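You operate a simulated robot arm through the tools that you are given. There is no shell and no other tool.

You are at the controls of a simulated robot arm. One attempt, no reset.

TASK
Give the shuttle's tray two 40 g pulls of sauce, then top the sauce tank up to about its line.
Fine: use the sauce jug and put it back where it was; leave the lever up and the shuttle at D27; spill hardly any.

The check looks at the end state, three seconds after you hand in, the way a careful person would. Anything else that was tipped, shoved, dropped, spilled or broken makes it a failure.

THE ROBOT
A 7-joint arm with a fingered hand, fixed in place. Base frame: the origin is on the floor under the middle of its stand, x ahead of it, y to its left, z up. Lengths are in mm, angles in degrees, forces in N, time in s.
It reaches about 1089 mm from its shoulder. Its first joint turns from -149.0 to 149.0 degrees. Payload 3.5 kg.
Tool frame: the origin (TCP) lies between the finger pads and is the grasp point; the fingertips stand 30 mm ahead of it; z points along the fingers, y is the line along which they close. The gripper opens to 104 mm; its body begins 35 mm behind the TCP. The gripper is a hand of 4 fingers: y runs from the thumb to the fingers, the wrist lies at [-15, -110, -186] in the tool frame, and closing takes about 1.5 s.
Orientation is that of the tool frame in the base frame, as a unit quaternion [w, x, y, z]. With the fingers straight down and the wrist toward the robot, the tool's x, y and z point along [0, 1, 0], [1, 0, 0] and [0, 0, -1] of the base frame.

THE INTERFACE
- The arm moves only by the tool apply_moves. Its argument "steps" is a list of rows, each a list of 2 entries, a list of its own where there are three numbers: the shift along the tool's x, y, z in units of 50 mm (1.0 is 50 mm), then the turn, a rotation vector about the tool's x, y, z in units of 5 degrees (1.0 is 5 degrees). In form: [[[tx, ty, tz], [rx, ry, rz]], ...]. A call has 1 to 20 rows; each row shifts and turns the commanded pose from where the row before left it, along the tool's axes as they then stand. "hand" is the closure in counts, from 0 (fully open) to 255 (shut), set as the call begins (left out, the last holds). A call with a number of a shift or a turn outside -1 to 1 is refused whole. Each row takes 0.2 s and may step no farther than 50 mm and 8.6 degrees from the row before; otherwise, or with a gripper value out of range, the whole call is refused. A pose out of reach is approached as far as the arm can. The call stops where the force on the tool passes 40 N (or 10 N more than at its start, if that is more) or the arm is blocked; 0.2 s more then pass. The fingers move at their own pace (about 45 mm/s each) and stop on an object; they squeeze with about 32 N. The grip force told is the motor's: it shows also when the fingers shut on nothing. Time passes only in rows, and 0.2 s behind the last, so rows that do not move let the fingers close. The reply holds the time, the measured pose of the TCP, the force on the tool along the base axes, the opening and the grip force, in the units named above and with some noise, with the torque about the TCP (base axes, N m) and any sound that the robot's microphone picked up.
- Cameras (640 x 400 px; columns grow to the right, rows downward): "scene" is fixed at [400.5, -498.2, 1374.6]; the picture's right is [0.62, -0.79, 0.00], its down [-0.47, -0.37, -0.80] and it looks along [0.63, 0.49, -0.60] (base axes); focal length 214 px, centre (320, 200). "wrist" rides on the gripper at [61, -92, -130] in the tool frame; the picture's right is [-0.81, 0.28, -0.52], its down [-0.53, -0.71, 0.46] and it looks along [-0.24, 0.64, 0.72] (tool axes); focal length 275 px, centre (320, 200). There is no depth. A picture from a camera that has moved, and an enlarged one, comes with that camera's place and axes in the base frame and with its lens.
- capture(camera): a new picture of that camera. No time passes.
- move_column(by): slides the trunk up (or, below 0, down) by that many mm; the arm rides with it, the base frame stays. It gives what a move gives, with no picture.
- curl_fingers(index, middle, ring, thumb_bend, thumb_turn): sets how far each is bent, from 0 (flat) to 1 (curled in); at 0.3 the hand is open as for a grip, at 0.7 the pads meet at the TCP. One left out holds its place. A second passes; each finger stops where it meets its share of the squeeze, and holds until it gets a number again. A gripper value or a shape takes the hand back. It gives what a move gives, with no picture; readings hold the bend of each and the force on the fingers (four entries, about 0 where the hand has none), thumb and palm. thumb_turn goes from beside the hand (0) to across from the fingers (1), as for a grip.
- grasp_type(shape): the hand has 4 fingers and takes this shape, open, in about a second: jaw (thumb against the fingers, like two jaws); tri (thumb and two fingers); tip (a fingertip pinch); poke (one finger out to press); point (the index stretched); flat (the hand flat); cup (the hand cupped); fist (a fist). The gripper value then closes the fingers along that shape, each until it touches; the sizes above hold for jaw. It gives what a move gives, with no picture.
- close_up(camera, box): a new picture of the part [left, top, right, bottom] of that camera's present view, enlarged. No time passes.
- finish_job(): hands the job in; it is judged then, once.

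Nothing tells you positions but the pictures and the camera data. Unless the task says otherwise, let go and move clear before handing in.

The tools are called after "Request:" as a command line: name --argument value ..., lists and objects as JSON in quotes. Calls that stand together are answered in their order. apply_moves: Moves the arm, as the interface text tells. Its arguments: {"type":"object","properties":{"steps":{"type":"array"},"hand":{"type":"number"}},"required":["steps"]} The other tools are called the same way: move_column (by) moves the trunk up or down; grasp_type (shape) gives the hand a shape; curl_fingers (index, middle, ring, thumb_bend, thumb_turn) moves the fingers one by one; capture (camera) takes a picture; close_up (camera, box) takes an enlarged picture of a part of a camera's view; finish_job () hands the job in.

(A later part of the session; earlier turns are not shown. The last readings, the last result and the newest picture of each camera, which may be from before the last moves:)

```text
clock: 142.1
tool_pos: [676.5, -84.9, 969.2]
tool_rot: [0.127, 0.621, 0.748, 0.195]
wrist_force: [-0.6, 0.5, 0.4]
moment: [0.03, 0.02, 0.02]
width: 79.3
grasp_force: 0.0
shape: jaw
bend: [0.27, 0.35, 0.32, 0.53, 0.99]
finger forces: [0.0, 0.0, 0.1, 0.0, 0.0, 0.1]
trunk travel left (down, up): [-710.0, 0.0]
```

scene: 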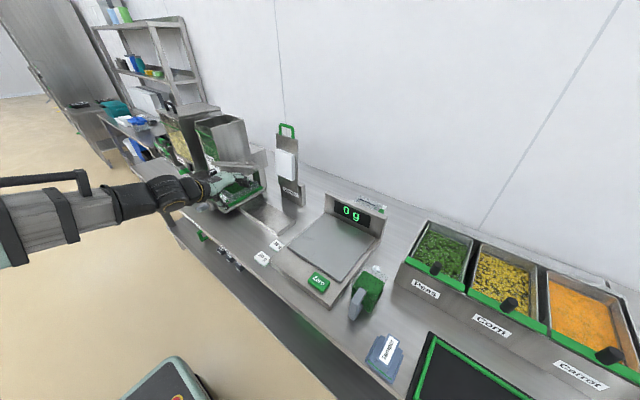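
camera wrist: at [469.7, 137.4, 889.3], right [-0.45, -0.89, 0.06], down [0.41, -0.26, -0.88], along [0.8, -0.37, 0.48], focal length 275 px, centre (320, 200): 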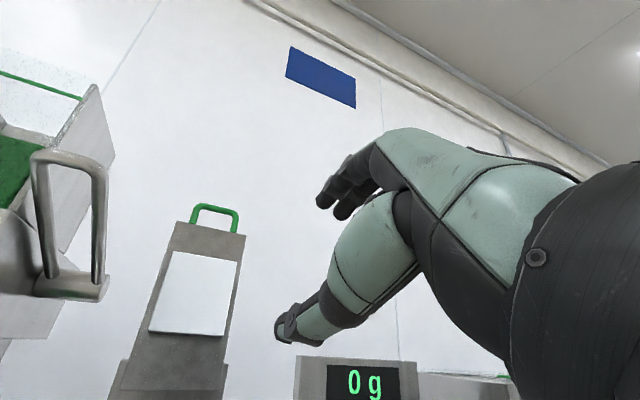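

Request:
apply_moves --steps '[[[-0.88, -0.138, -0.12], [0, 0, 0]], [[-0.88, -0.138, -0.12], [0, 0, 0]], [[-0.88, -0.138, -0.12], [0, 0, 0]], [[-0.88, -0.138, -0.12], [0, 0, 0]], [[-0.88, -0.138, -0.12], [0, 0, 0]], [[-0.88, -0.138, -0.12], [0, 0, 0]]]'

Request:
capture --camera "scene"

Request:
capture --camera "wrist"

```text
clock: 143.5
tool_pos: [676.5, -356.9, 964.5]
tool_rot: [0.128, 0.621, 0.748, 0.195]
wrist_force: [-0.9, 0.1, -0.4]
moment: [-0.02, 0.01, 0.01]
width: 79.5
grasp_force: 0.0
shape: jaw
bend: [0.27, 0.35, 0.32, 0.53, 0.99]
finger forces: [0.1, 0.0, 0.0, 0.1, 0.0, 0.0]
trunk travel left (down, up): [-710.0, 0.0]
```

```text
taken
```

scene: 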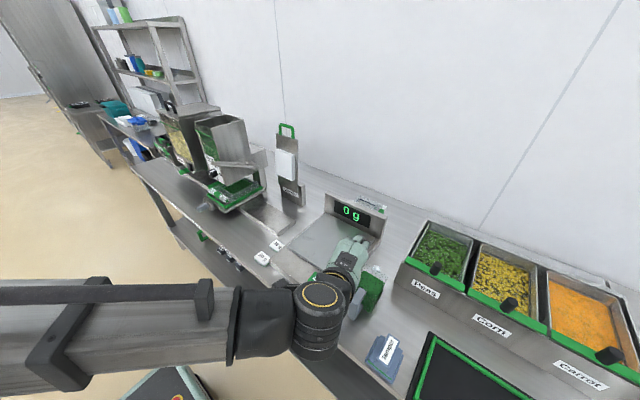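

```text
taken
camera wrist: at [527.2, -328.4, 1043.6], right [0.18, -0.82, 0.54], down [-0.33, -0.57, -0.75], along [0.93, -0.04, -0.37], focal length 275 px, centre (320, 200)
```

wrist: 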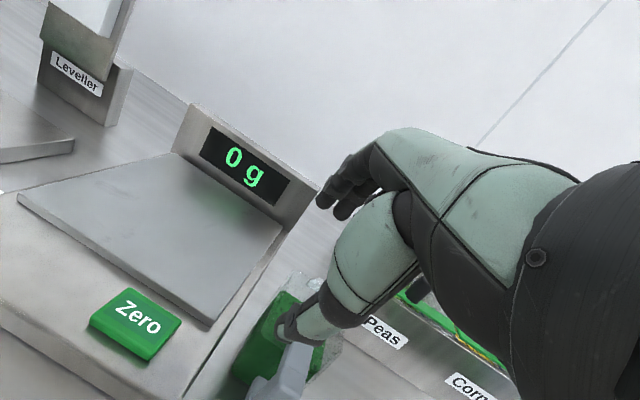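

No warnings, so I'm over the jug area. I'll look at the jug, scale edge and tamper to plan a clear approach.

Request:
close_up --camera "scene" --box '[340, 260, 440, 400]'

Request:
close_up --camera "wrist" --box '[160, 240, 400, 400]'

```text
2.86 times, centred on (390, 330) of scene
camera zoom: at [400.5, -498.2, 1374.6], right [0.62, -0.79, 0.0], down [-0.47, -0.37, -0.8], along [0.63, 0.49, -0.6], focal length 613 px, centre (120, -171)
```

zoom: 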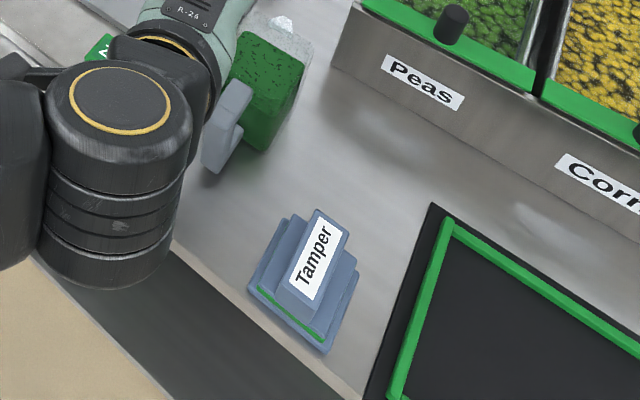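

```text
2.50 times, centred on (280, 320) of wrist
camera zoom: at [527.2, -328.4, 1043.6], right [0.18, -0.82, 0.54], down [-0.33, -0.57, -0.75], along [0.93, -0.04, -0.37], focal length 688 px, centre (420, -100)
```

zoom: 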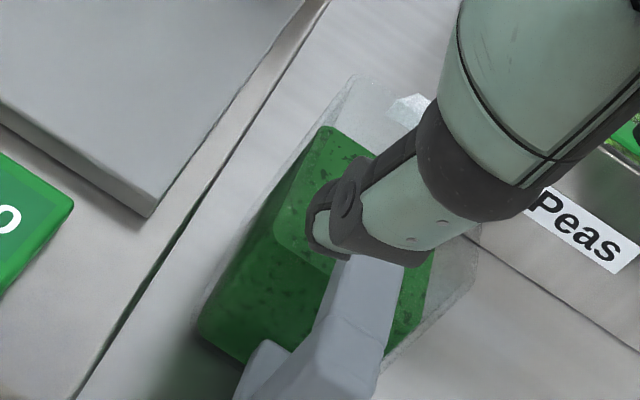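

The tamper's edge is at y ≈ -475 and clear of the approach. I'll turn the hand toward pointing forward with the fingers on the left and the thumb on the right, checking as I go.

Request:
apply_moves --steps '[[[0, 0, 0], [-0.378, -0.55, -0.724]], [[0, 0, 0], [-0.378, -0.55, -0.724]], [[0, 0, 0], [-0.378, -0.55, -0.724]], [[0, 0, 0], [-0.378, -0.55, -0.724]], [[0, 0, 0], [-0.378, -0.55, -0.724]], [[0, 0, 0], [-0.378, -0.55, -0.724]], [[0, 0, 0], [-0.378, -0.55, -0.724]]]'

```text
clock: 145.1
tool_pos: [676.4, -357.5, 967.4]
tool_rot: [0.359, 0.448, 0.807, 0.14]
wrist_force: [0.5, 0.1, -0.1]
moment: [-0.01, -0.03, 0.0]
width: 79.4
grasp_force: 0.2
shape: jaw
bend: [0.27, 0.35, 0.32, 0.53, 0.99]
finger forces: [0.0, 0.0, 0.0, 0.1, 0.0, 0.0]
trunk travel left (down, up): [-710.0, 0.0]
```

Request:
apply_moves --steps '[[[0, 0, 0], [-0.378, -0.55, -0.724]], [[0, 0, 0], [-0.378, -0.55, -0.724]], [[0, 0, 0], [-0.378, -0.55, -0.724]], [[0, 0, 0], [-0.378, -0.55, -0.724]], [[0, 0, 0], [-0.378, -0.55, -0.724]], [[0, 0, 0], [-0.378, -0.55, -0.724]], [[0, 0, 0], [-0.378, -0.55, -0.724]]]'

```text
clock: 146.7
tool_pos: [676.3, -355.1, 967.2]
tool_rot: [0.558, 0.234, 0.793, 0.073]
wrist_force: [-0.4, 0.2, 0.3]
moment: [0.05, -0.02, 0.02]
width: 79.1
grasp_force: 0.1
shape: jaw
bend: [0.27, 0.35, 0.32, 0.53, 0.99]
finger forces: [0.1, 0.1, 0.0, 0.0, 0.1, 0.1]
trunk travel left (down, up): [-710.0, 0.0]
```

Request:
apply_moves --steps '[[[0, 0, 0], [-0.378, -0.55, -0.724]], [[0, 0, 0], [-0.378, -0.55, -0.724]], [[0, 0, 0], [-0.378, -0.55, -0.724]], [[0, 0, 0], [-0.378, -0.55, -0.724]], [[0, 0, 0], [-0.378, -0.55, -0.724]], [[0, 0, 0], [-0.378, -0.55, -0.724]], [[0, 0, 0], [-0.378, -0.55, -0.724]]]'

Request:
capture --camera "wrist"

Request:
capture --camera "scene"

```text
clock: 148.3
tool_pos: [676.4, -356.7, 966.3]
tool_rot: [0.707, 0.0, 0.708, 0.0]
wrist_force: [-0.1, 0.3, -0.1]
moment: [0.01, -0.01, 0.02]
width: 79.2
grasp_force: 0.1
shape: jaw
bend: [0.27, 0.35, 0.32, 0.53, 0.99]
finger forces: [0.1, 0.1, 0.0, 0.0, 0.0, 0.0]
trunk travel left (down, up): [-710.0, 0.0]
```

```text
taken
camera wrist: at [546.1, -447.6, 905.1], right [-0.52, 0.28, 0.81], down [0.46, -0.71, 0.53], along [0.73, 0.64, 0.24], focal length 275 px, centre (320, 200)
```

wrist: 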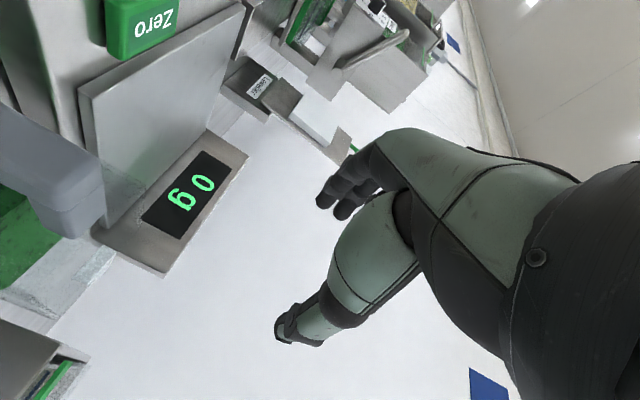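

```text
taken
```

scene: 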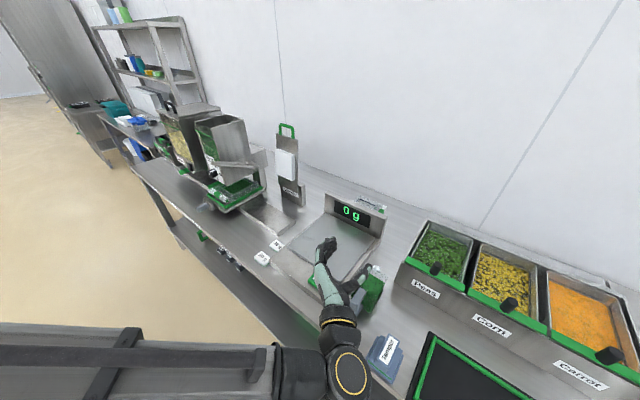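

The orientation is exact with no warnings. I'll back off from the jug, centre on it, and descend to grasp height in front of the handle.

Request:
apply_moves --steps '[[[0, -0.435, -0.62], [0, 0, 0]], [[0, -0.435, -0.62], [0, 0, 0]], [[0.75, 0, 0], [0, 0, 0]], [[0.75, 0, 0], [0, 0, 0]]]'

Request:
capture --camera "wrist"

Request:
close_up --camera "scene" --box '[300, 240, 420, 340]'

```text
clock: 149.3
tool_pos: [613.5, -401.1, 891.3]
tool_rot: [0.706, 0.001, 0.708, 0.001]
wrist_force: [0.1, 0.4, 0.3]
moment: [0.0, -0.04, 0.03]
width: 79.3
grasp_force: 0.1
shape: jaw
bend: [0.27, 0.35, 0.32, 0.53, 0.99]
finger forces: [0.0, 0.0, 0.0, 0.0, 0.0, 0.0]
trunk travel left (down, up): [-710.0, 0.0]
```

```text
taken
camera wrist: at [484.3, -490.8, 829.6], right [-0.52, 0.27, 0.81], down [0.46, -0.71, 0.53], along [0.73, 0.64, 0.24], focal length 275 px, centre (320, 200)
```

wrist: 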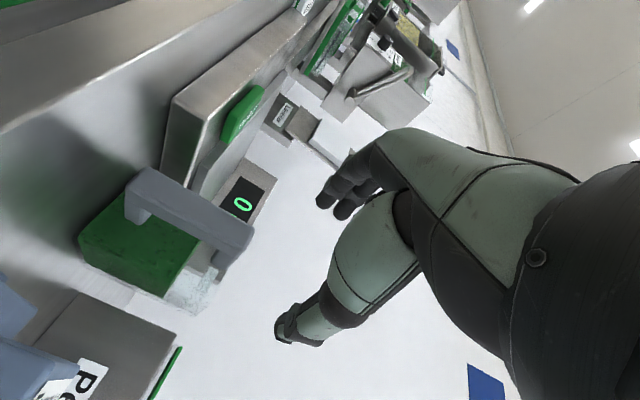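

```text
4.00 times, centred on (360, 290) of scene
camera zoom: at [400.5, -498.2, 1374.6], right [0.62, -0.79, 0.0], down [-0.47, -0.37, -0.8], along [0.63, 0.49, -0.6], focal length 858 px, centre (160, -160)
```

zoom: 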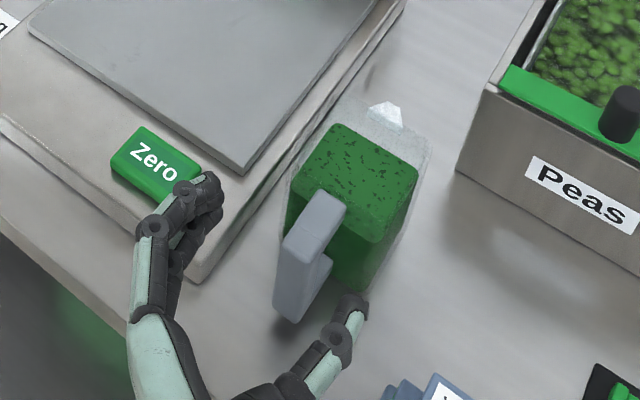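

I'll lower to grasp height and take another look before moving in.

Request:
apply_moves --steps '[[[0.75, 0, 0], [0, 0, 0]], [[0.75, 0, 0], [0, 0, 0]]]' --hand 45

Request:
capture --camera "wrist"

Request:
close_up --camera "scene" --box '[300, 250, 420, 350]'

```text
clock: 149.9
tool_pos: [611.3, -399.0, 816.9]
tool_rot: [0.706, 0.001, 0.708, 0.0]
wrist_force: [-0.1, -0.1, -0.1]
moment: [-0.02, 0.0, -0.03]
width: 85.5
grasp_force: 0.1
shape: jaw
bend: [0.27, 0.34, 0.31, 0.47, 0.99]
finger forces: [0.0, 0.0, 0.0, 0.1, 0.0, 0.0]
trunk travel left (down, up): [-710.0, 0.0]
```

```text
taken
camera wrist: at [482.2, -489.6, 754.9], right [-0.52, 0.27, 0.81], down [0.46, -0.71, 0.53], along [0.73, 0.64, 0.24], focal length 275 px, centre (320, 200)
```

wrist: 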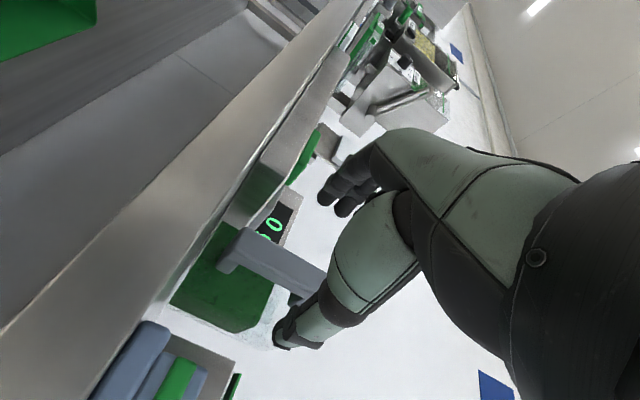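

```text
4.00 times, centred on (360, 300) of scene
camera zoom: at [400.5, -498.2, 1374.6], right [0.62, -0.79, 0.0], down [-0.47, -0.37, -0.8], along [0.63, 0.49, -0.6], focal length 858 px, centre (160, -200)
```

zoom: 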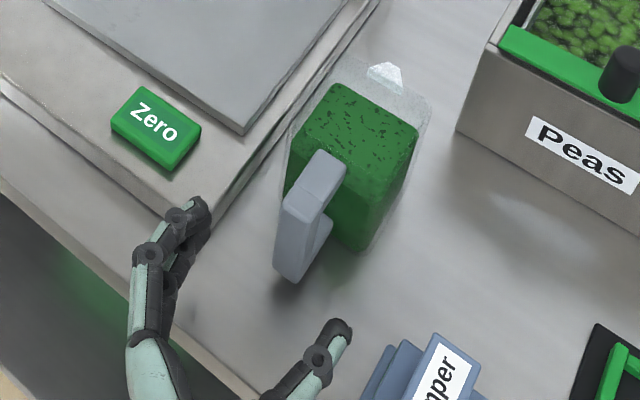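

The hand straddles the handle line well. I'll move in along +x in steps.

Request:
apply_moves --steps '[[[0, -0.02, 0.4], [0, 0, 0]], [[0, 0, 0.4], [0, 0, 0]], [[0, 0, 0.4], [0, 0, 0]]]'

Request:
close_up --camera "scene" --box '[310, 250, 420, 340]'

Request:
capture --camera "wrist"

```text
clock: 150.7
tool_pos: [674.4, -401.3, 815.3]
tool_rot: [0.706, 0.0, 0.709, 0.0]
wrist_force: [-0.6, 0.3, 0.8]
moment: [0.0, 0.02, 0.02]
width: 85.5
grasp_force: 0.0
shape: jaw
bend: [0.27, 0.34, 0.31, 0.47, 0.99]
finger forces: [0.0, 0.0, 0.0, 0.0, 0.0, 0.0]
trunk travel left (down, up): [-710.0, 0.0]
```

```text
4.44 times, centred on (365, 295) of scene
camera zoom: at [400.5, -498.2, 1374.6], right [0.62, -0.79, 0.0], down [-0.47, -0.37, -0.8], along [0.63, 0.49, -0.6], focal length 953 px, centre (120, -222)
```

zoom: 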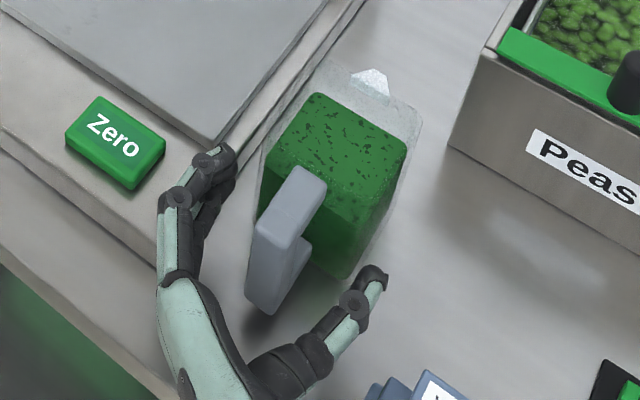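

```text
taken
camera wrist: at [543.9, -491.6, 755.0], right [-0.52, 0.27, 0.81], down [0.46, -0.71, 0.53], along [0.73, 0.64, 0.24], focal length 275 px, centre (320, 200)
```

wrist: 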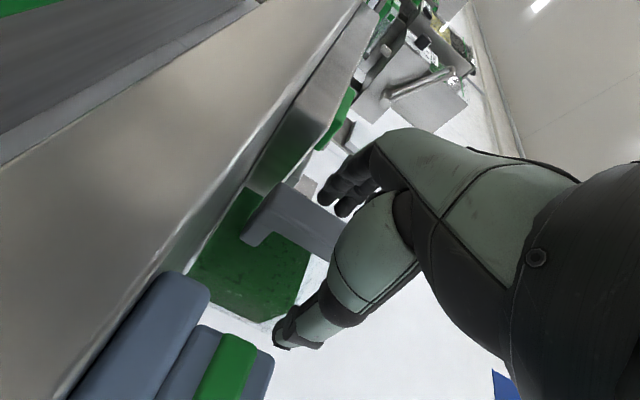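

Request:
apply_moves --steps '[[[0, 0, 0.25], [0, 0, 0]], [[0, 0, 0.25], [0, 0, 0]]]'

Request:
close_up --camera "scene" --box '[310, 250, 420, 340]'

Request:
close_up --camera "wrist" --box '[160, 140, 400, 360]'

```text
clock: 151.3
tool_pos: [698.8, -401.8, 817.0]
tool_rot: [0.707, 0.0, 0.708, 0.0]
wrist_force: [0.6, 0.0, -0.4]
moment: [0.0, 0.0, 0.01]
width: 85.6
grasp_force: 0.0
shape: jaw
bend: [0.27, 0.34, 0.31, 0.47, 0.99]
finger forces: [0.1, 0.1, 0.0, 0.1, 0.0, 0.0]
trunk travel left (down, up): [-710.0, 0.0]
```

```text
4.44 times, centred on (365, 295) of scene
camera zoom: at [400.5, -498.2, 1374.6], right [0.62, -0.79, 0.0], down [-0.47, -0.37, -0.8], along [0.63, 0.49, -0.6], focal length 953 px, centre (120, -222)
```

zoom: 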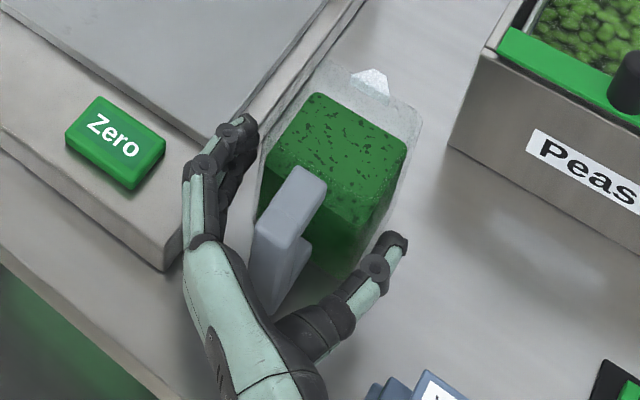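

```text
1.82 times, centred on (280, 250) of wrist
camera zoom: at [569.3, -491.8, 755.5], right [-0.52, 0.27, 0.81], down [0.46, -0.71, 0.53], along [0.73, 0.64, 0.24], focal length 500 px, centre (393, 109)
```

zoom: 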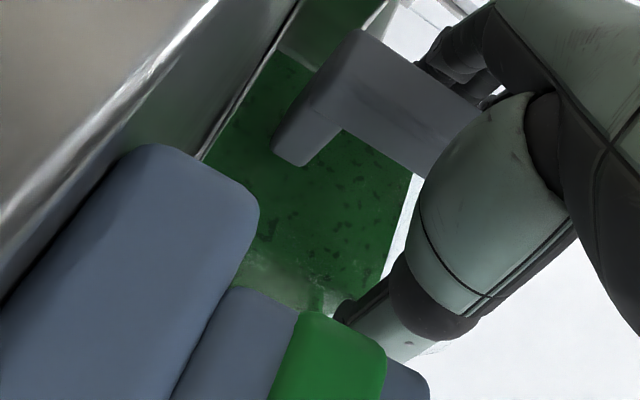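

The jug body is between fingertips and thumb. Going in 4 mm more, then closing gently.

Request:
apply_moves --steps '[[[0, 0, 0.08], [0, 0, 0]], [[0, 0, 0], [0, 0, 0]], [[0, 0, 0], [0, 0, 0]], [[0, 0, 0], [0, 0, 0]], [[0, 0, 0], [0, 0, 0]], [[0, 0, 0], [0, 0, 0]]]' --hand 130

Request:
close_up --camera "scene" --box '[310, 250, 420, 340]'

Request:
close_up --camera "wrist" --box '[160, 140, 400, 360]'

```text
clock: 152.7
tool_pos: [703.3, -401.7, 817.2]
tool_rot: [0.706, 0.0, 0.708, 0.001]
wrist_force: [0.6, 0.5, 0.2]
moment: [-0.12, 0.01, 0.01]
width: 69.9
grasp_force: 32.2
shape: jaw
bend: [0.28, 0.38, 0.35, 0.6, 0.99]
finger forces: [16.3, 8.7, 4.0, 0.0, 29.1, 0.1]
trunk travel left (down, up): [-710.0, 0.0]
```

```text
4.44 times, centred on (365, 295) of scene
camera zoom: at [400.5, -498.2, 1374.6], right [0.62, -0.79, 0.0], down [-0.47, -0.37, -0.8], along [0.63, 0.49, -0.6], focal length 953 px, centre (120, -222)
```

zoom: 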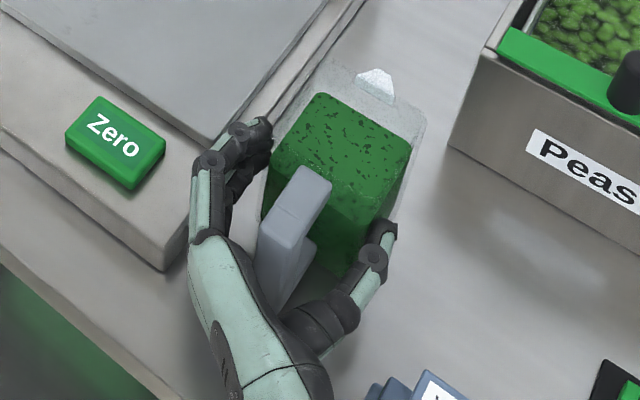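

```text
1.82 times, centred on (280, 250) of wrist
camera zoom: at [573.2, -492.3, 755.9], right [-0.52, 0.27, 0.81], down [0.46, -0.71, 0.53], along [0.73, 0.64, 0.24], focal length 500 px, centre (393, 109)
```

zoom: 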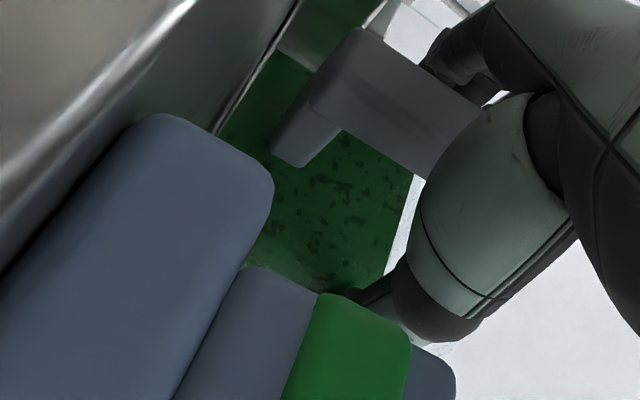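

A firm grip on the jug with 32 N. I'll lift just a few mm to test for droop.

Request:
apply_moves --steps '[[[-0.06, 0, 0], [0, 0, 0]], [[-0.1, 0, 0], [0, 0, 0]], [[0, 0, 0], [0, 0, 0]]]'

Request:
close_up --camera "scene" --box '[310, 250, 420, 340]'

Request:
close_up --camera "wrist" --box '[160, 140, 400, 360]'

```text
clock: 153.5
tool_pos: [702.2, -401.2, 824.1]
tool_rot: [0.706, 0.0, 0.708, 0.0]
wrist_force: [0.3, -0.5, -3.6]
moment: [-0.01, 0.15, 0.01]
width: 69.6
grasp_force: 31.7
shape: jaw
bend: [0.28, 0.39, 0.36, 0.6, 0.97]
finger forces: [17.2, 8.3, 3.6, 0.1, 29.3, 0.0]
trunk travel left (down, up): [-710.0, 0.0]
```

```text
4.44 times, centred on (365, 295) of scene
camera zoom: at [400.5, -498.2, 1374.6], right [0.62, -0.79, 0.0], down [-0.47, -0.37, -0.8], along [0.63, 0.49, -0.6], focal length 953 px, centre (120, -222)
```

zoom: 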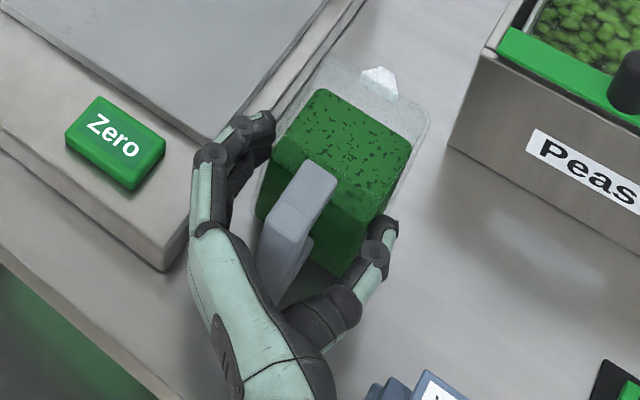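

```text
1.82 times, centred on (280, 250) of wrist
camera zoom: at [572.9, -492.3, 763.9], right [-0.51, 0.27, 0.81], down [0.46, -0.71, 0.53], along [0.73, 0.64, 0.24], focal length 500 px, centre (393, 109)
```

zoom: 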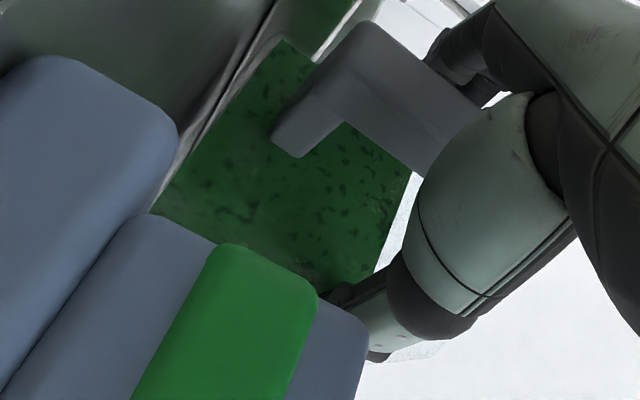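

The jug's weight is carried. I'll lift another 25 mm and check its tilt.

Request:
apply_moves --steps '[[[-0.2, 0, 0], [0, 0, 0]], [[-0.3, 0, 0], [0, 0, 0]], [[0, 0, 0], [0, 0, 0]], [[0, 0, 0], [0, 0, 0]]]'

Request:
close_up --camera "scene" --box '[310, 240, 420, 330]'

Request:
close_up --camera "wrist" --box '[160, 140, 400, 360]'

```text
clock: 154.5
tool_pos: [703.6, -399.6, 849.3]
tool_rot: [0.706, 0.0, 0.708, 0.001]
wrist_force: [-1.4, -0.8, -4.0]
moment: [-0.02, 0.18, 0.01]
width: 69.4
grasp_force: 31.9
shape: jaw
bend: [0.28, 0.39, 0.36, 0.6, 0.97]
finger forces: [17.4, 8.2, 3.6, 0.1, 29.4, 0.1]
trunk travel left (down, up): [-710.0, 0.0]
```

```text
4.44 times, centred on (365, 285) of scene
camera zoom: at [400.5, -498.2, 1374.6], right [0.62, -0.79, 0.0], down [-0.47, -0.37, -0.8], along [0.63, 0.49, -0.6], focal length 953 px, centre (120, -178)
```

zoom: 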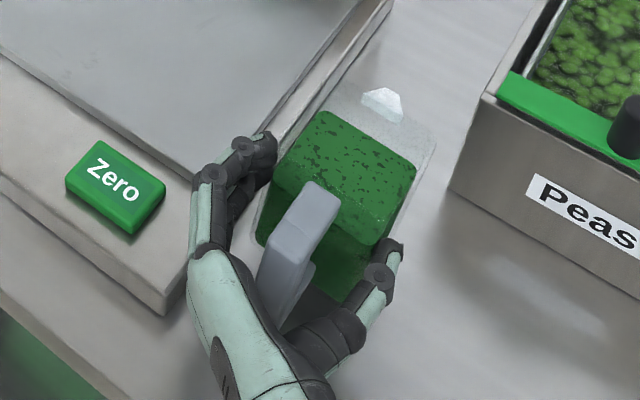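

```text
1.82 times, centred on (280, 250) of wrist
camera zoom: at [571.8, -491.1, 788.2], right [-0.52, 0.27, 0.81], down [0.46, -0.71, 0.53], along [0.73, 0.64, 0.24], focal length 500 px, centre (393, 109)
```

zoom: 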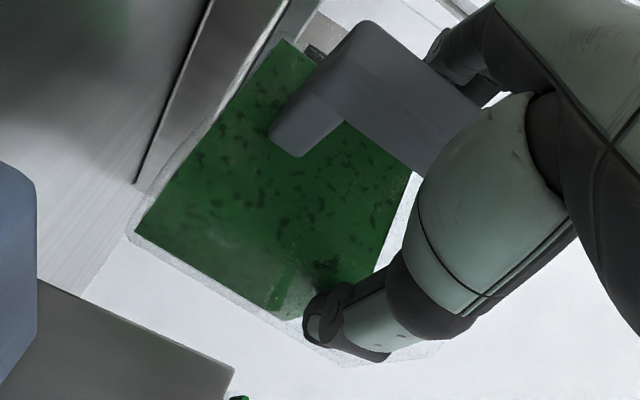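

The jug is held steadily and level, about 4 N. I'll raise it straight up to carrying height.

Request:
apply_moves --steps '[[[-0.4, 0, 0], [0, 0, 0]], [[-0.65, 0, 0], [0, 0, 0]], [[-0.65, 0, 0], [0, 0, 0]], [[-0.65, 0, 0], [0, 0, 0]], [[-0.65, 0, 0], [0, 0, 0]], [[-0.65, 0, 0], [0, 0, 0]]]'

Request:
capture --camera "scene"

```text
clock: 155.9
tool_pos: [701.9, -400.2, 1032.5]
tool_rot: [0.706, 0.0, 0.708, 0.001]
wrist_force: [-0.4, -0.1, -3.5]
moment: [0.0, 0.2, -0.01]
width: 69.0
grasp_force: 32.1
shape: jaw
bend: [0.28, 0.39, 0.36, 0.6, 0.97]
finger forces: [17.4, 8.2, 3.7, 0.1, 29.5, 0.0]
trunk travel left (down, up): [-710.0, 0.0]
```

```text
taken
```

scene: 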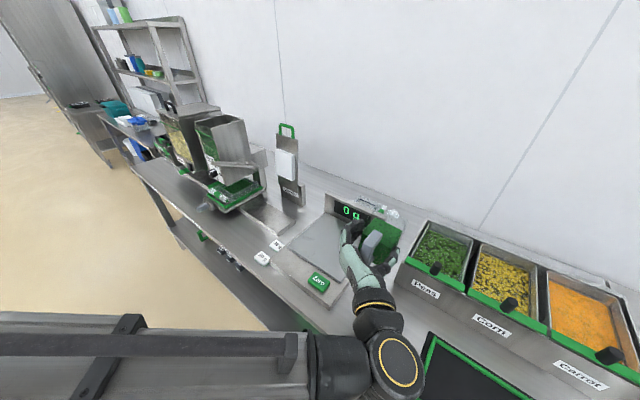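

Steady. I'll carry it left and up in short checked legs.

Request:
apply_moves --steps '[[[-0.3, 0.4, 0.1], [0, 0, 0]], [[-0.35, 0.6, 0.1], [0, 0, 0]], [[-0.35, 0.6, 0.1], [0, 0, 0]], [[-0.35, 0.6, 0.1], [0, 0, 0]], [[-0.35, 0.6, 0.1], [0, 0, 0]]]'

```text
clock: 157.1
tool_pos: [727.7, -259.1, 1118.2]
tool_rot: [0.706, 0.001, 0.708, 0.001]
wrist_force: [1.2, 0.0, -4.0]
moment: [0.01, 0.17, 0.01]
width: 69.5
grasp_force: 32.0
shape: jaw
bend: [0.28, 0.39, 0.37, 0.6, 0.97]
finger forces: [17.5, 8.4, 3.7, 0.0, 30.0, 0.0]
trunk travel left (down, up): [-710.0, 0.0]
```

Request:
apply_moves --steps '[[[-0.35, 0.6, 0.1], [0, 0, 0]], [[-0.35, 0.6, 0.1], [0, 0, 0]], [[-0.35, 0.6, 0.1], [0, 0, 0]], [[-0.35, 0.6, 0.1], [0, 0, 0]], [[-0.35, 0.6, 0.1], [0, 0, 0]]]'

Request:
capture --camera "scene"

```text
clock: 158.3
tool_pos: [754.8, -111.1, 1206.1]
tool_rot: [0.707, -0.001, 0.708, 0.0]
wrist_force: [-0.3, -0.4, -3.7]
moment: [0.01, 0.17, -0.01]
width: 69.3
grasp_force: 31.9
shape: jaw
bend: [0.28, 0.39, 0.37, 0.6, 0.97]
finger forces: [17.5, 8.2, 3.8, 0.0, 29.9, 0.0]
trunk travel left (down, up): [-710.0, 0.0]
```

```text
taken
```

scene: 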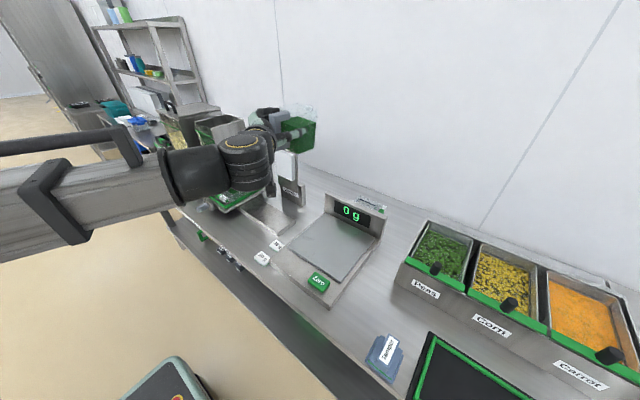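

Request:
apply_moves --steps '[[[-0.2, 0, 0], [0.6, 0, 0]], [[-0.2, 0, 0], [0.8, 0, 0]], [[-0.1, 0, 0], [0.8, 0, 0]], [[0, 0, 0], [0.8, 0, 0]]]'

```text
clock: 159.3
tool_pos: [753.2, -111.1, 1229.6]
tool_rot: [0.7, 0.094, 0.702, -0.092]
wrist_force: [0.0, 0.5, -4.4]
moment: [0.06, 0.18, 0.03]
width: 69.3
grasp_force: 32.4
shape: jaw
bend: [0.28, 0.39, 0.37, 0.6, 0.97]
finger forces: [17.6, 8.3, 3.8, 0.0, 29.9, 0.0]
trunk travel left (down, up): [-710.0, 0.0]
```

Request:
apply_moves --steps '[[[0, 0.5, -0.135], [0, 0, 0]], [[0, 0.58, -0.156], [0, 0, 0]], [[0, 0.58, -0.156], [0, 0, 0]], [[0, 0.58, -0.156], [0, 0, 0]], [[0, 0.58, -0.156], [0, 0, 0]]]'

```text
clock: 160.5
tool_pos: [753.1, 35.6, 1231.0]
tool_rot: [0.7, 0.094, 0.702, -0.093]
wrist_force: [-0.3, 1.0, -4.8]
moment: [0.02, 0.15, -0.02]
width: 69.2
grasp_force: 32.5
shape: jaw
bend: [0.28, 0.39, 0.37, 0.6, 0.97]
finger forces: [17.6, 8.4, 3.7, 0.0, 29.9, 0.0]
trunk travel left (down, up): [-710.0, 0.0]
```

Request:
apply_moves --steps '[[[0, 0.4, -0.1], [0.6, 0, 0]], [[0, 0.4, -0.12], [0.8, 0, 0]], [[0, 0.4, -0.15], [0.8, 0, 0]], [[0, 0.4, -0.18], [0.8, 0, 0]]]'

Request:
capture --camera "scene"

```text
clock: 161.5
tool_pos: [756.8, 99.2, 1233.0]
tool_rot: [0.694, 0.164, 0.683, -0.158]
wrist_force: [0.0, 0.5, -5.1]
moment: [0.06, 0.16, -0.01]
width: 69.3
grasp_force: 32.2
shape: jaw
bend: [0.28, 0.39, 0.37, 0.61, 0.97]
finger forces: [17.5, 8.1, 3.7, 0.1, 29.9, 0.0]
out of reach, approached as far as the arm can: row 3, 4
trunk travel left (down, up): [-710.0, 0.0]
```

```text
taken
```

scene: 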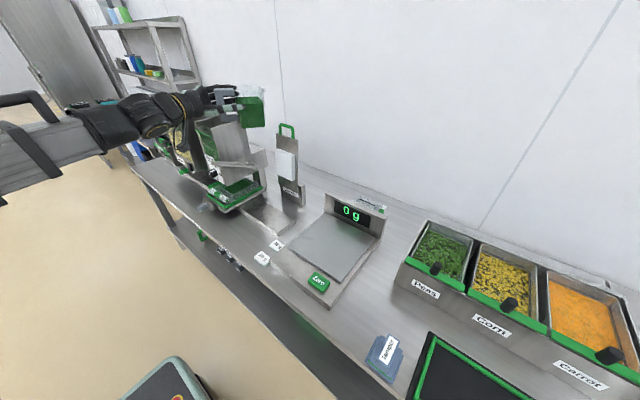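

The wrist is nearly straight in this yaw, which is the bad spot. I'll yaw back to the left and pre-tilt the jug slightly, well below its pouring angle, to stay clear of that.

Request:
apply_moves --steps '[[[0, 0, 0], [-0.8, 0, 0]], [[0, 0, 0], [-0.9, 0, 0]], [[0, 0, 0], [-0.9, 0, 0]], [[0, 0, 0], [-0.9, 0, 0]]]'

```text
clock: 162.5
tool_pos: [758.2, 96.0, 1233.0]
tool_rot: [0.711, 0.056, 0.699, -0.052]
wrist_force: [-0.3, -0.2, -4.3]
moment: [0.0, 0.15, 0.01]
width: 69.3
grasp_force: 31.9
shape: jaw
bend: [0.28, 0.39, 0.37, 0.61, 0.97]
finger forces: [17.5, 8.2, 3.8, 0.1, 29.9, 0.0]
trunk travel left (down, up): [-710.0, 0.0]
```

Request:
apply_moves --steps '[[[0, 0, 0], [-0.9, 0, 0]], [[0, 0, 0], [-0.9, 0, 0]], [[0, 0, 0], [-0.9, 0, 0]], [[0, 0, 0], [-0.9, 0, 0]]]'

Request:
apply_moves --steps '[[[0, 0, 0], [0, 0.8, 0]], [[0, 0, 0], [0, 0.8, 0]], [[0, 0, 0], [0, 0.8, 0]], [[0, 0, 0], [0, 0.6, 0]]]'

Request:
capture --camera "scene"

Request:
capture --camera "wrist"

```text
clock: 163.5
tool_pos: [756.1, 98.0, 1232.6]
tool_rot: [0.711, -0.056, 0.699, 0.059]
wrist_force: [0.5, 0.2, -4.9]
moment: [-0.03, 0.16, -0.01]
width: 69.2
grasp_force: 31.7
shape: jaw
bend: [0.28, 0.39, 0.37, 0.61, 0.97]
finger forces: [17.4, 8.2, 4.0, 0.0, 29.8, 0.0]
trunk travel left (down, up): [-710.0, 0.0]
```

```text
clock: 164.5
tool_pos: [757.7, 96.7, 1233.7]
tool_rot: [0.614, -0.063, 0.785, 0.051]
wrist_force: [-0.5, 0.1, -4.5]
moment: [-0.05, 0.14, 0.04]
width: 69.5
grasp_force: 31.8
shape: jaw
bend: [0.28, 0.39, 0.37, 0.61, 0.97]
finger forces: [17.6, 8.2, 3.9, 0.0, 29.9, 0.1]
trunk travel left (down, up): [-710.0, 0.0]
```

```text
taken
```

scene: 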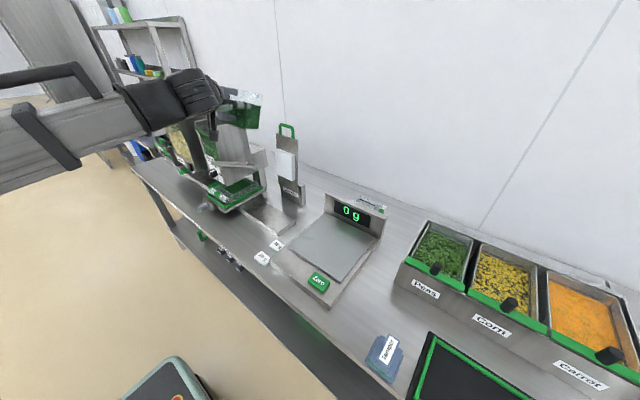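

```text
taken
camera wrist: at [632.3, -15.7, 1204.6], right [-0.35, 0.22, 0.91], down [0.68, -0.61, 0.4], along [0.65, 0.76, 0.06], focal length 275 px, centre (320, 200)
```

wrist: 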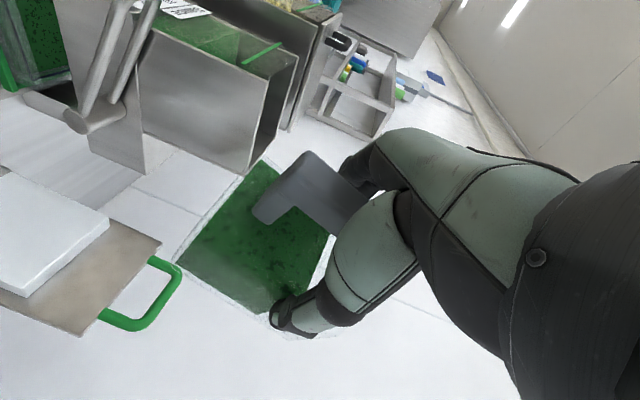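

The jug is at 14° of tilt with nothing spilling. I'll now move left toward the tank in checked legs.

Request:
apply_moves --steps '[[[-0.02, 0.45, -0.035], [0, 0, 0]], [[-0.02, 0.55, -0.042], [0, 0, 0]], [[-0.02, 0.55, -0.042], [0, 0, 0]]]'

```text
clock: 165.3
tool_pos: [737.5, 172.9, 1238.3]
tool_rot: [0.614, -0.063, 0.786, 0.05]
wrist_force: [0.8, 0.1, -5.0]
moment: [-0.01, 0.18, -0.01]
width: 69.0
grasp_force: 31.9
shape: jaw
bend: [0.28, 0.39, 0.37, 0.6, 0.97]
finger forces: [17.5, 8.3, 4.0, 0.0, 29.9, 0.0]
trunk travel left (down, up): [-710.0, 0.0]
```

Request:
apply_moves --steps '[[[-0.02, 0.5, -0.04], [0, 0, 0]], [[-0.02, 0.5, -0.04], [0, 0, 0]], [[-0.02, 0.45, -0.04], [0, 0, 0]]]'

Request:
capture --camera "wrist"

Request:
close_up --camera "scene" --box '[160, 60, 300, 180]'

```text
clock: 166.1
tool_pos: [722.9, 242.8, 1242.2]
tool_rot: [0.613, -0.062, 0.786, 0.05]
wrist_force: [0.8, -0.2, -3.8]
moment: [-0.05, 0.14, -0.02]
width: 69.2
grasp_force: 32.3
shape: jaw
bend: [0.28, 0.39, 0.37, 0.6, 0.97]
finger forces: [17.5, 8.3, 3.9, 0.1, 30.1, 0.0]
trunk travel left (down, up): [-710.0, 0.0]
```

```text
taken
camera wrist: at [598.4, 130.8, 1212.9], right [-0.35, 0.22, 0.91], down [0.68, -0.61, 0.41], along [0.65, 0.76, 0.06], focal length 275 px, centre (320, 200)
```

wrist: 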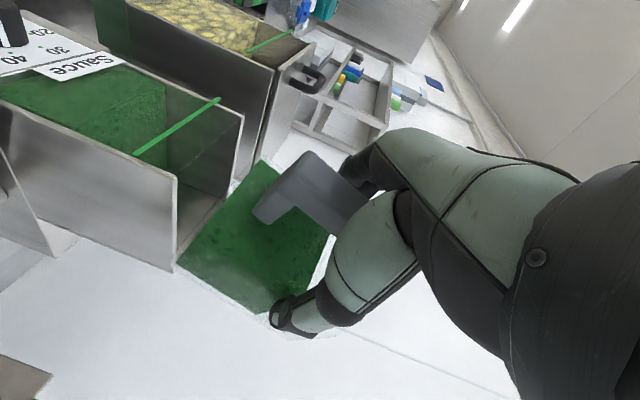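

```text
3.33 times, centred on (230, 120) of scene
camera zoom: at [400.5, -498.2, 1374.6], right [0.62, -0.79, 0.0], down [-0.47, -0.37, -0.8], along [0.63, 0.49, -0.6], focal length 715 px, centre (620, 467)
```

zoom: 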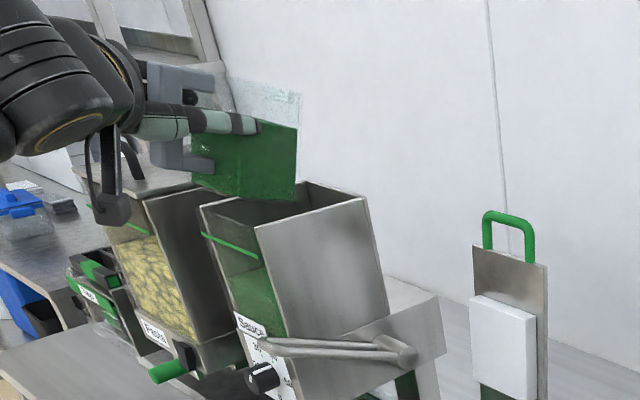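

The jug is level with the tank's right wall and above its rim. I'll move it fully over the tank.

Request:
apply_moves --steps '[[[-0.05, 0.45, -0.1], [0, 0, 0]], [[-0.05, 0.45, -0.1], [0, 0, 0]], [[-0.05, 0.45, -0.1], [0, 0, 0]]]'

Request:
capture --camera "wrist"

Request:
close_up --camera "scene" --box '[160, 60, 300, 180]'

```text
clock: 166.9
tool_pos: [698.3, 308.5, 1251.8]
tool_rot: [0.614, -0.062, 0.785, 0.05]
wrist_force: [0.6, 0.6, -4.0]
moment: [-0.03, 0.14, 0.0]
width: 69.1
grasp_force: 32.1
shape: jaw
bend: [0.28, 0.39, 0.37, 0.6, 0.97]
finger forces: [17.5, 8.2, 4.0, 0.1, 30.0, 0.0]
trunk travel left (down, up): [-710.0, 0.0]
```

```text
taken
camera wrist: at [574.9, 196.6, 1224.0], right [-0.35, 0.22, 0.91], down [0.68, -0.61, 0.41], along [0.65, 0.76, 0.06], focal length 275 px, centre (320, 200)
```

wrist: 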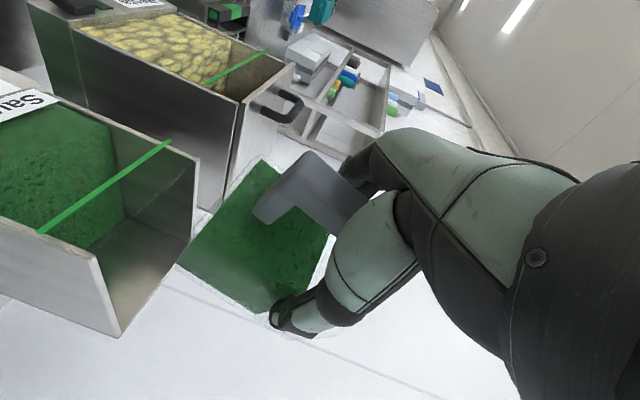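

```text
3.33 times, centred on (230, 120) of scene
camera zoom: at [400.5, -498.2, 1374.6], right [0.62, -0.79, 0.0], down [-0.47, -0.37, -0.8], along [0.63, 0.49, -0.6], focal length 715 px, centre (620, 467)
```

zoom: 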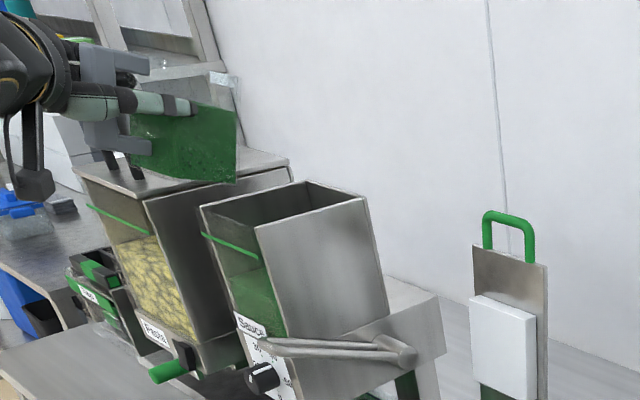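

The spout is at about (795, 324), over the tank opening. I'll begin tilting about the spout while lowering slightly.

Request:
apply_moves --steps '[[[-0.038, 0, 0.012], [0, 1, 0]], [[-0.038, 0, 0.012], [0, 1, 0]], [[-0.038, 0, 0.012], [0, 1, 0]]]'

Request:
capture --camera "wrist"

Request:
close_up --camera "scene" --box '[160, 60, 300, 180]'

```text
clock: 167.7
tool_pos: [703.1, 309.2, 1257.6]
tool_rot: [0.506, -0.068, 0.859, 0.041]
wrist_force: [0.0, -0.6, -3.8]
moment: [-0.02, 0.13, 0.02]
width: 69.2
grasp_force: 31.7
shape: jaw
bend: [0.28, 0.39, 0.37, 0.6, 0.97]
finger forces: [17.4, 8.2, 4.0, 0.1, 29.9, 0.0]
trunk travel left (down, up): [-710.0, 0.0]
```

```text
taken
camera wrist: at [576.2, 196.1, 1266.6], right [-0.1, 0.26, 0.96], down [0.76, -0.6, 0.24], along [0.64, 0.76, -0.14], focal length 275 px, centre (320, 200)
```

wrist: 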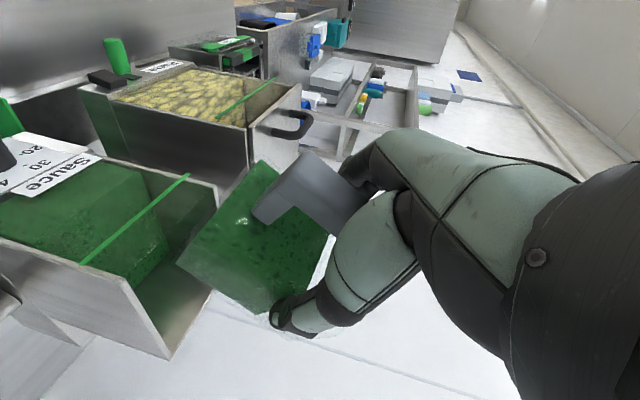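

```text
3.33 times, centred on (230, 120) of scene
camera zoom: at [400.5, -498.2, 1374.6], right [0.62, -0.79, 0.0], down [-0.47, -0.37, -0.8], along [0.63, 0.49, -0.6], focal length 715 px, centre (620, 467)
```

zoom: 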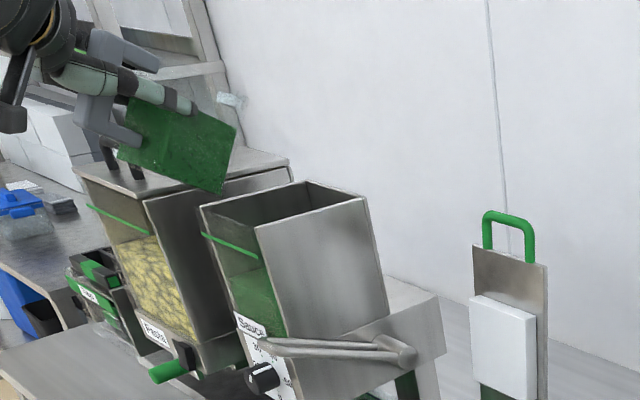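

Request:
apply_moves --steps '[[[-0.06, 0, -0.005], [0, 0.5, 0]], [[-0.06, 0, -0.005], [0, 0.5, 0]]]'

Request:
close_up --camera "scene" --box '[170, 70, 270, 170]'

Request:
close_up --camera "wrist" --box '[0, 130, 320, 360]'

```text
clock: 168.3
tool_pos: [704.9, 308.6, 1263.7]
tool_rot: [0.468, -0.07, 0.88, 0.038]
wrist_force: [0.1, -0.2, -4.4]
moment: [-0.03, 0.09, 0.01]
width: 69.3
grasp_force: 31.7
shape: jaw
bend: [0.28, 0.39, 0.37, 0.6, 0.97]
finger forces: [17.4, 8.2, 4.1, 0.0, 29.9, 0.0]
trunk travel left (down, up): [-710.0, 0.0]
```

```text
4.00 times, centred on (220, 120) of scene
camera zoom: at [400.5, -498.2, 1374.6], right [0.62, -0.79, 0.0], down [-0.47, -0.37, -0.8], along [0.63, 0.49, -0.6], focal length 858 px, centre (720, 520)
```

zoom: 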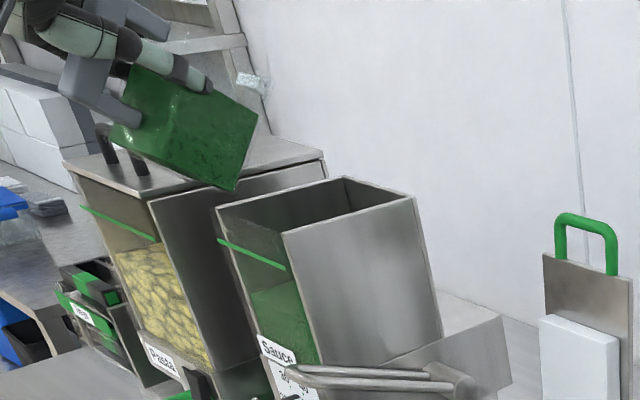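

```text
1.74 times, centred on (160, 245) of wrist
camera zoom: at [579.8, 196.6, 1284.8], right [-0.02, 0.27, 0.96], down [0.78, -0.6, 0.19], along [0.62, 0.75, -0.2], focal length 479 px, centre (598, 122)
```

zoom: 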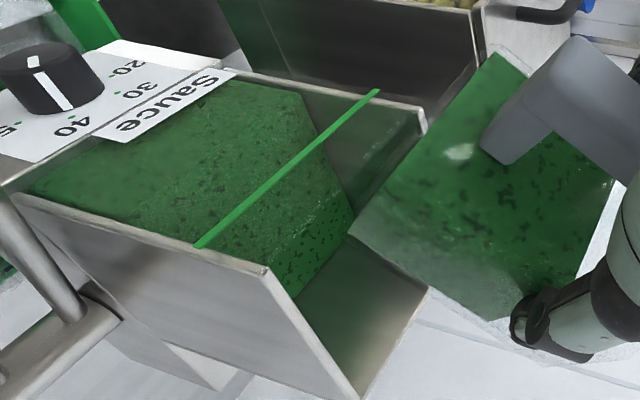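

Request:
apply_moves --steps '[[[-0.07, 0, -0.01], [0, 0.5, 0]], [[-0.07, 0, -0.01], [0, 0.5, 0]]]'

Request:
close_up --camera "scene" --box '[170, 70, 270, 170]'

```text
clock: 168.9
tool_pos: [708.2, 309.1, 1268.3]
tool_rot: [0.429, -0.072, 0.9, 0.036]
wrist_force: [0.4, -0.4, -5.0]
moment: [-0.05, 0.09, -0.02]
width: 69.1
grasp_force: 31.9
shape: jaw
bend: [0.28, 0.39, 0.37, 0.6, 0.97]
finger forces: [17.5, 8.1, 4.1, 0.0, 29.9, 0.0]
trunk travel left (down, up): [-710.0, 0.0]
```

```text
4.00 times, centred on (220, 120) of scene
camera zoom: at [400.5, -498.2, 1374.6], right [0.62, -0.79, 0.0], down [-0.47, -0.37, -0.8], along [0.63, 0.49, -0.6], focal length 858 px, centre (720, 520)
```

zoom: 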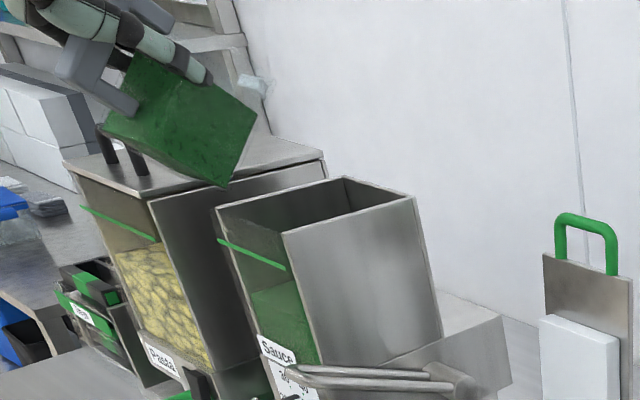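

Request:
apply_moves --steps '[[[-0.08, 0, -0.015], [0, 0.5, 0]], [[-0.08, 0, -0.015], [0, 0.5, 0]]]'

Request:
close_up --camera "scene" --box '[170, 70, 270, 170]'

```text
clock: 169.5
tool_pos: [713.4, 310.4, 1276.3]
tool_rot: [0.39, -0.074, 0.917, 0.032]
wrist_force: [0.1, -0.2, -4.8]
moment: [0.01, 0.07, -0.02]
width: 69.3
grasp_force: 32.5
shape: jaw
bend: [0.28, 0.39, 0.37, 0.6, 0.97]
finger forces: [17.4, 8.1, 4.1, 0.0, 29.8, 0.0]
trunk travel left (down, up): [-710.0, 0.0]
```

```text
4.00 times, centred on (220, 120) of scene
camera zoom: at [400.5, -498.2, 1374.6], right [0.62, -0.79, 0.0], down [-0.47, -0.37, -0.8], along [0.63, 0.49, -0.6], focal length 858 px, centre (720, 520)
```

zoom: 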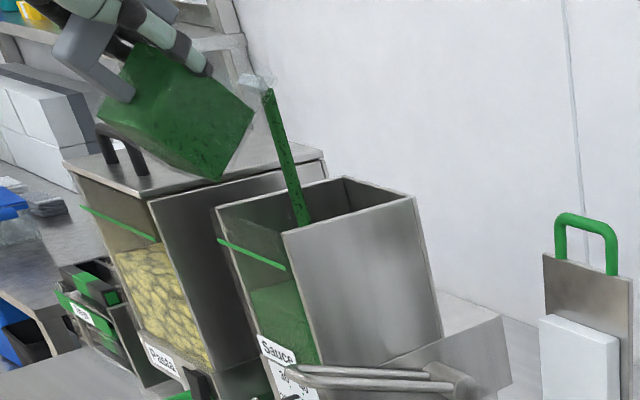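

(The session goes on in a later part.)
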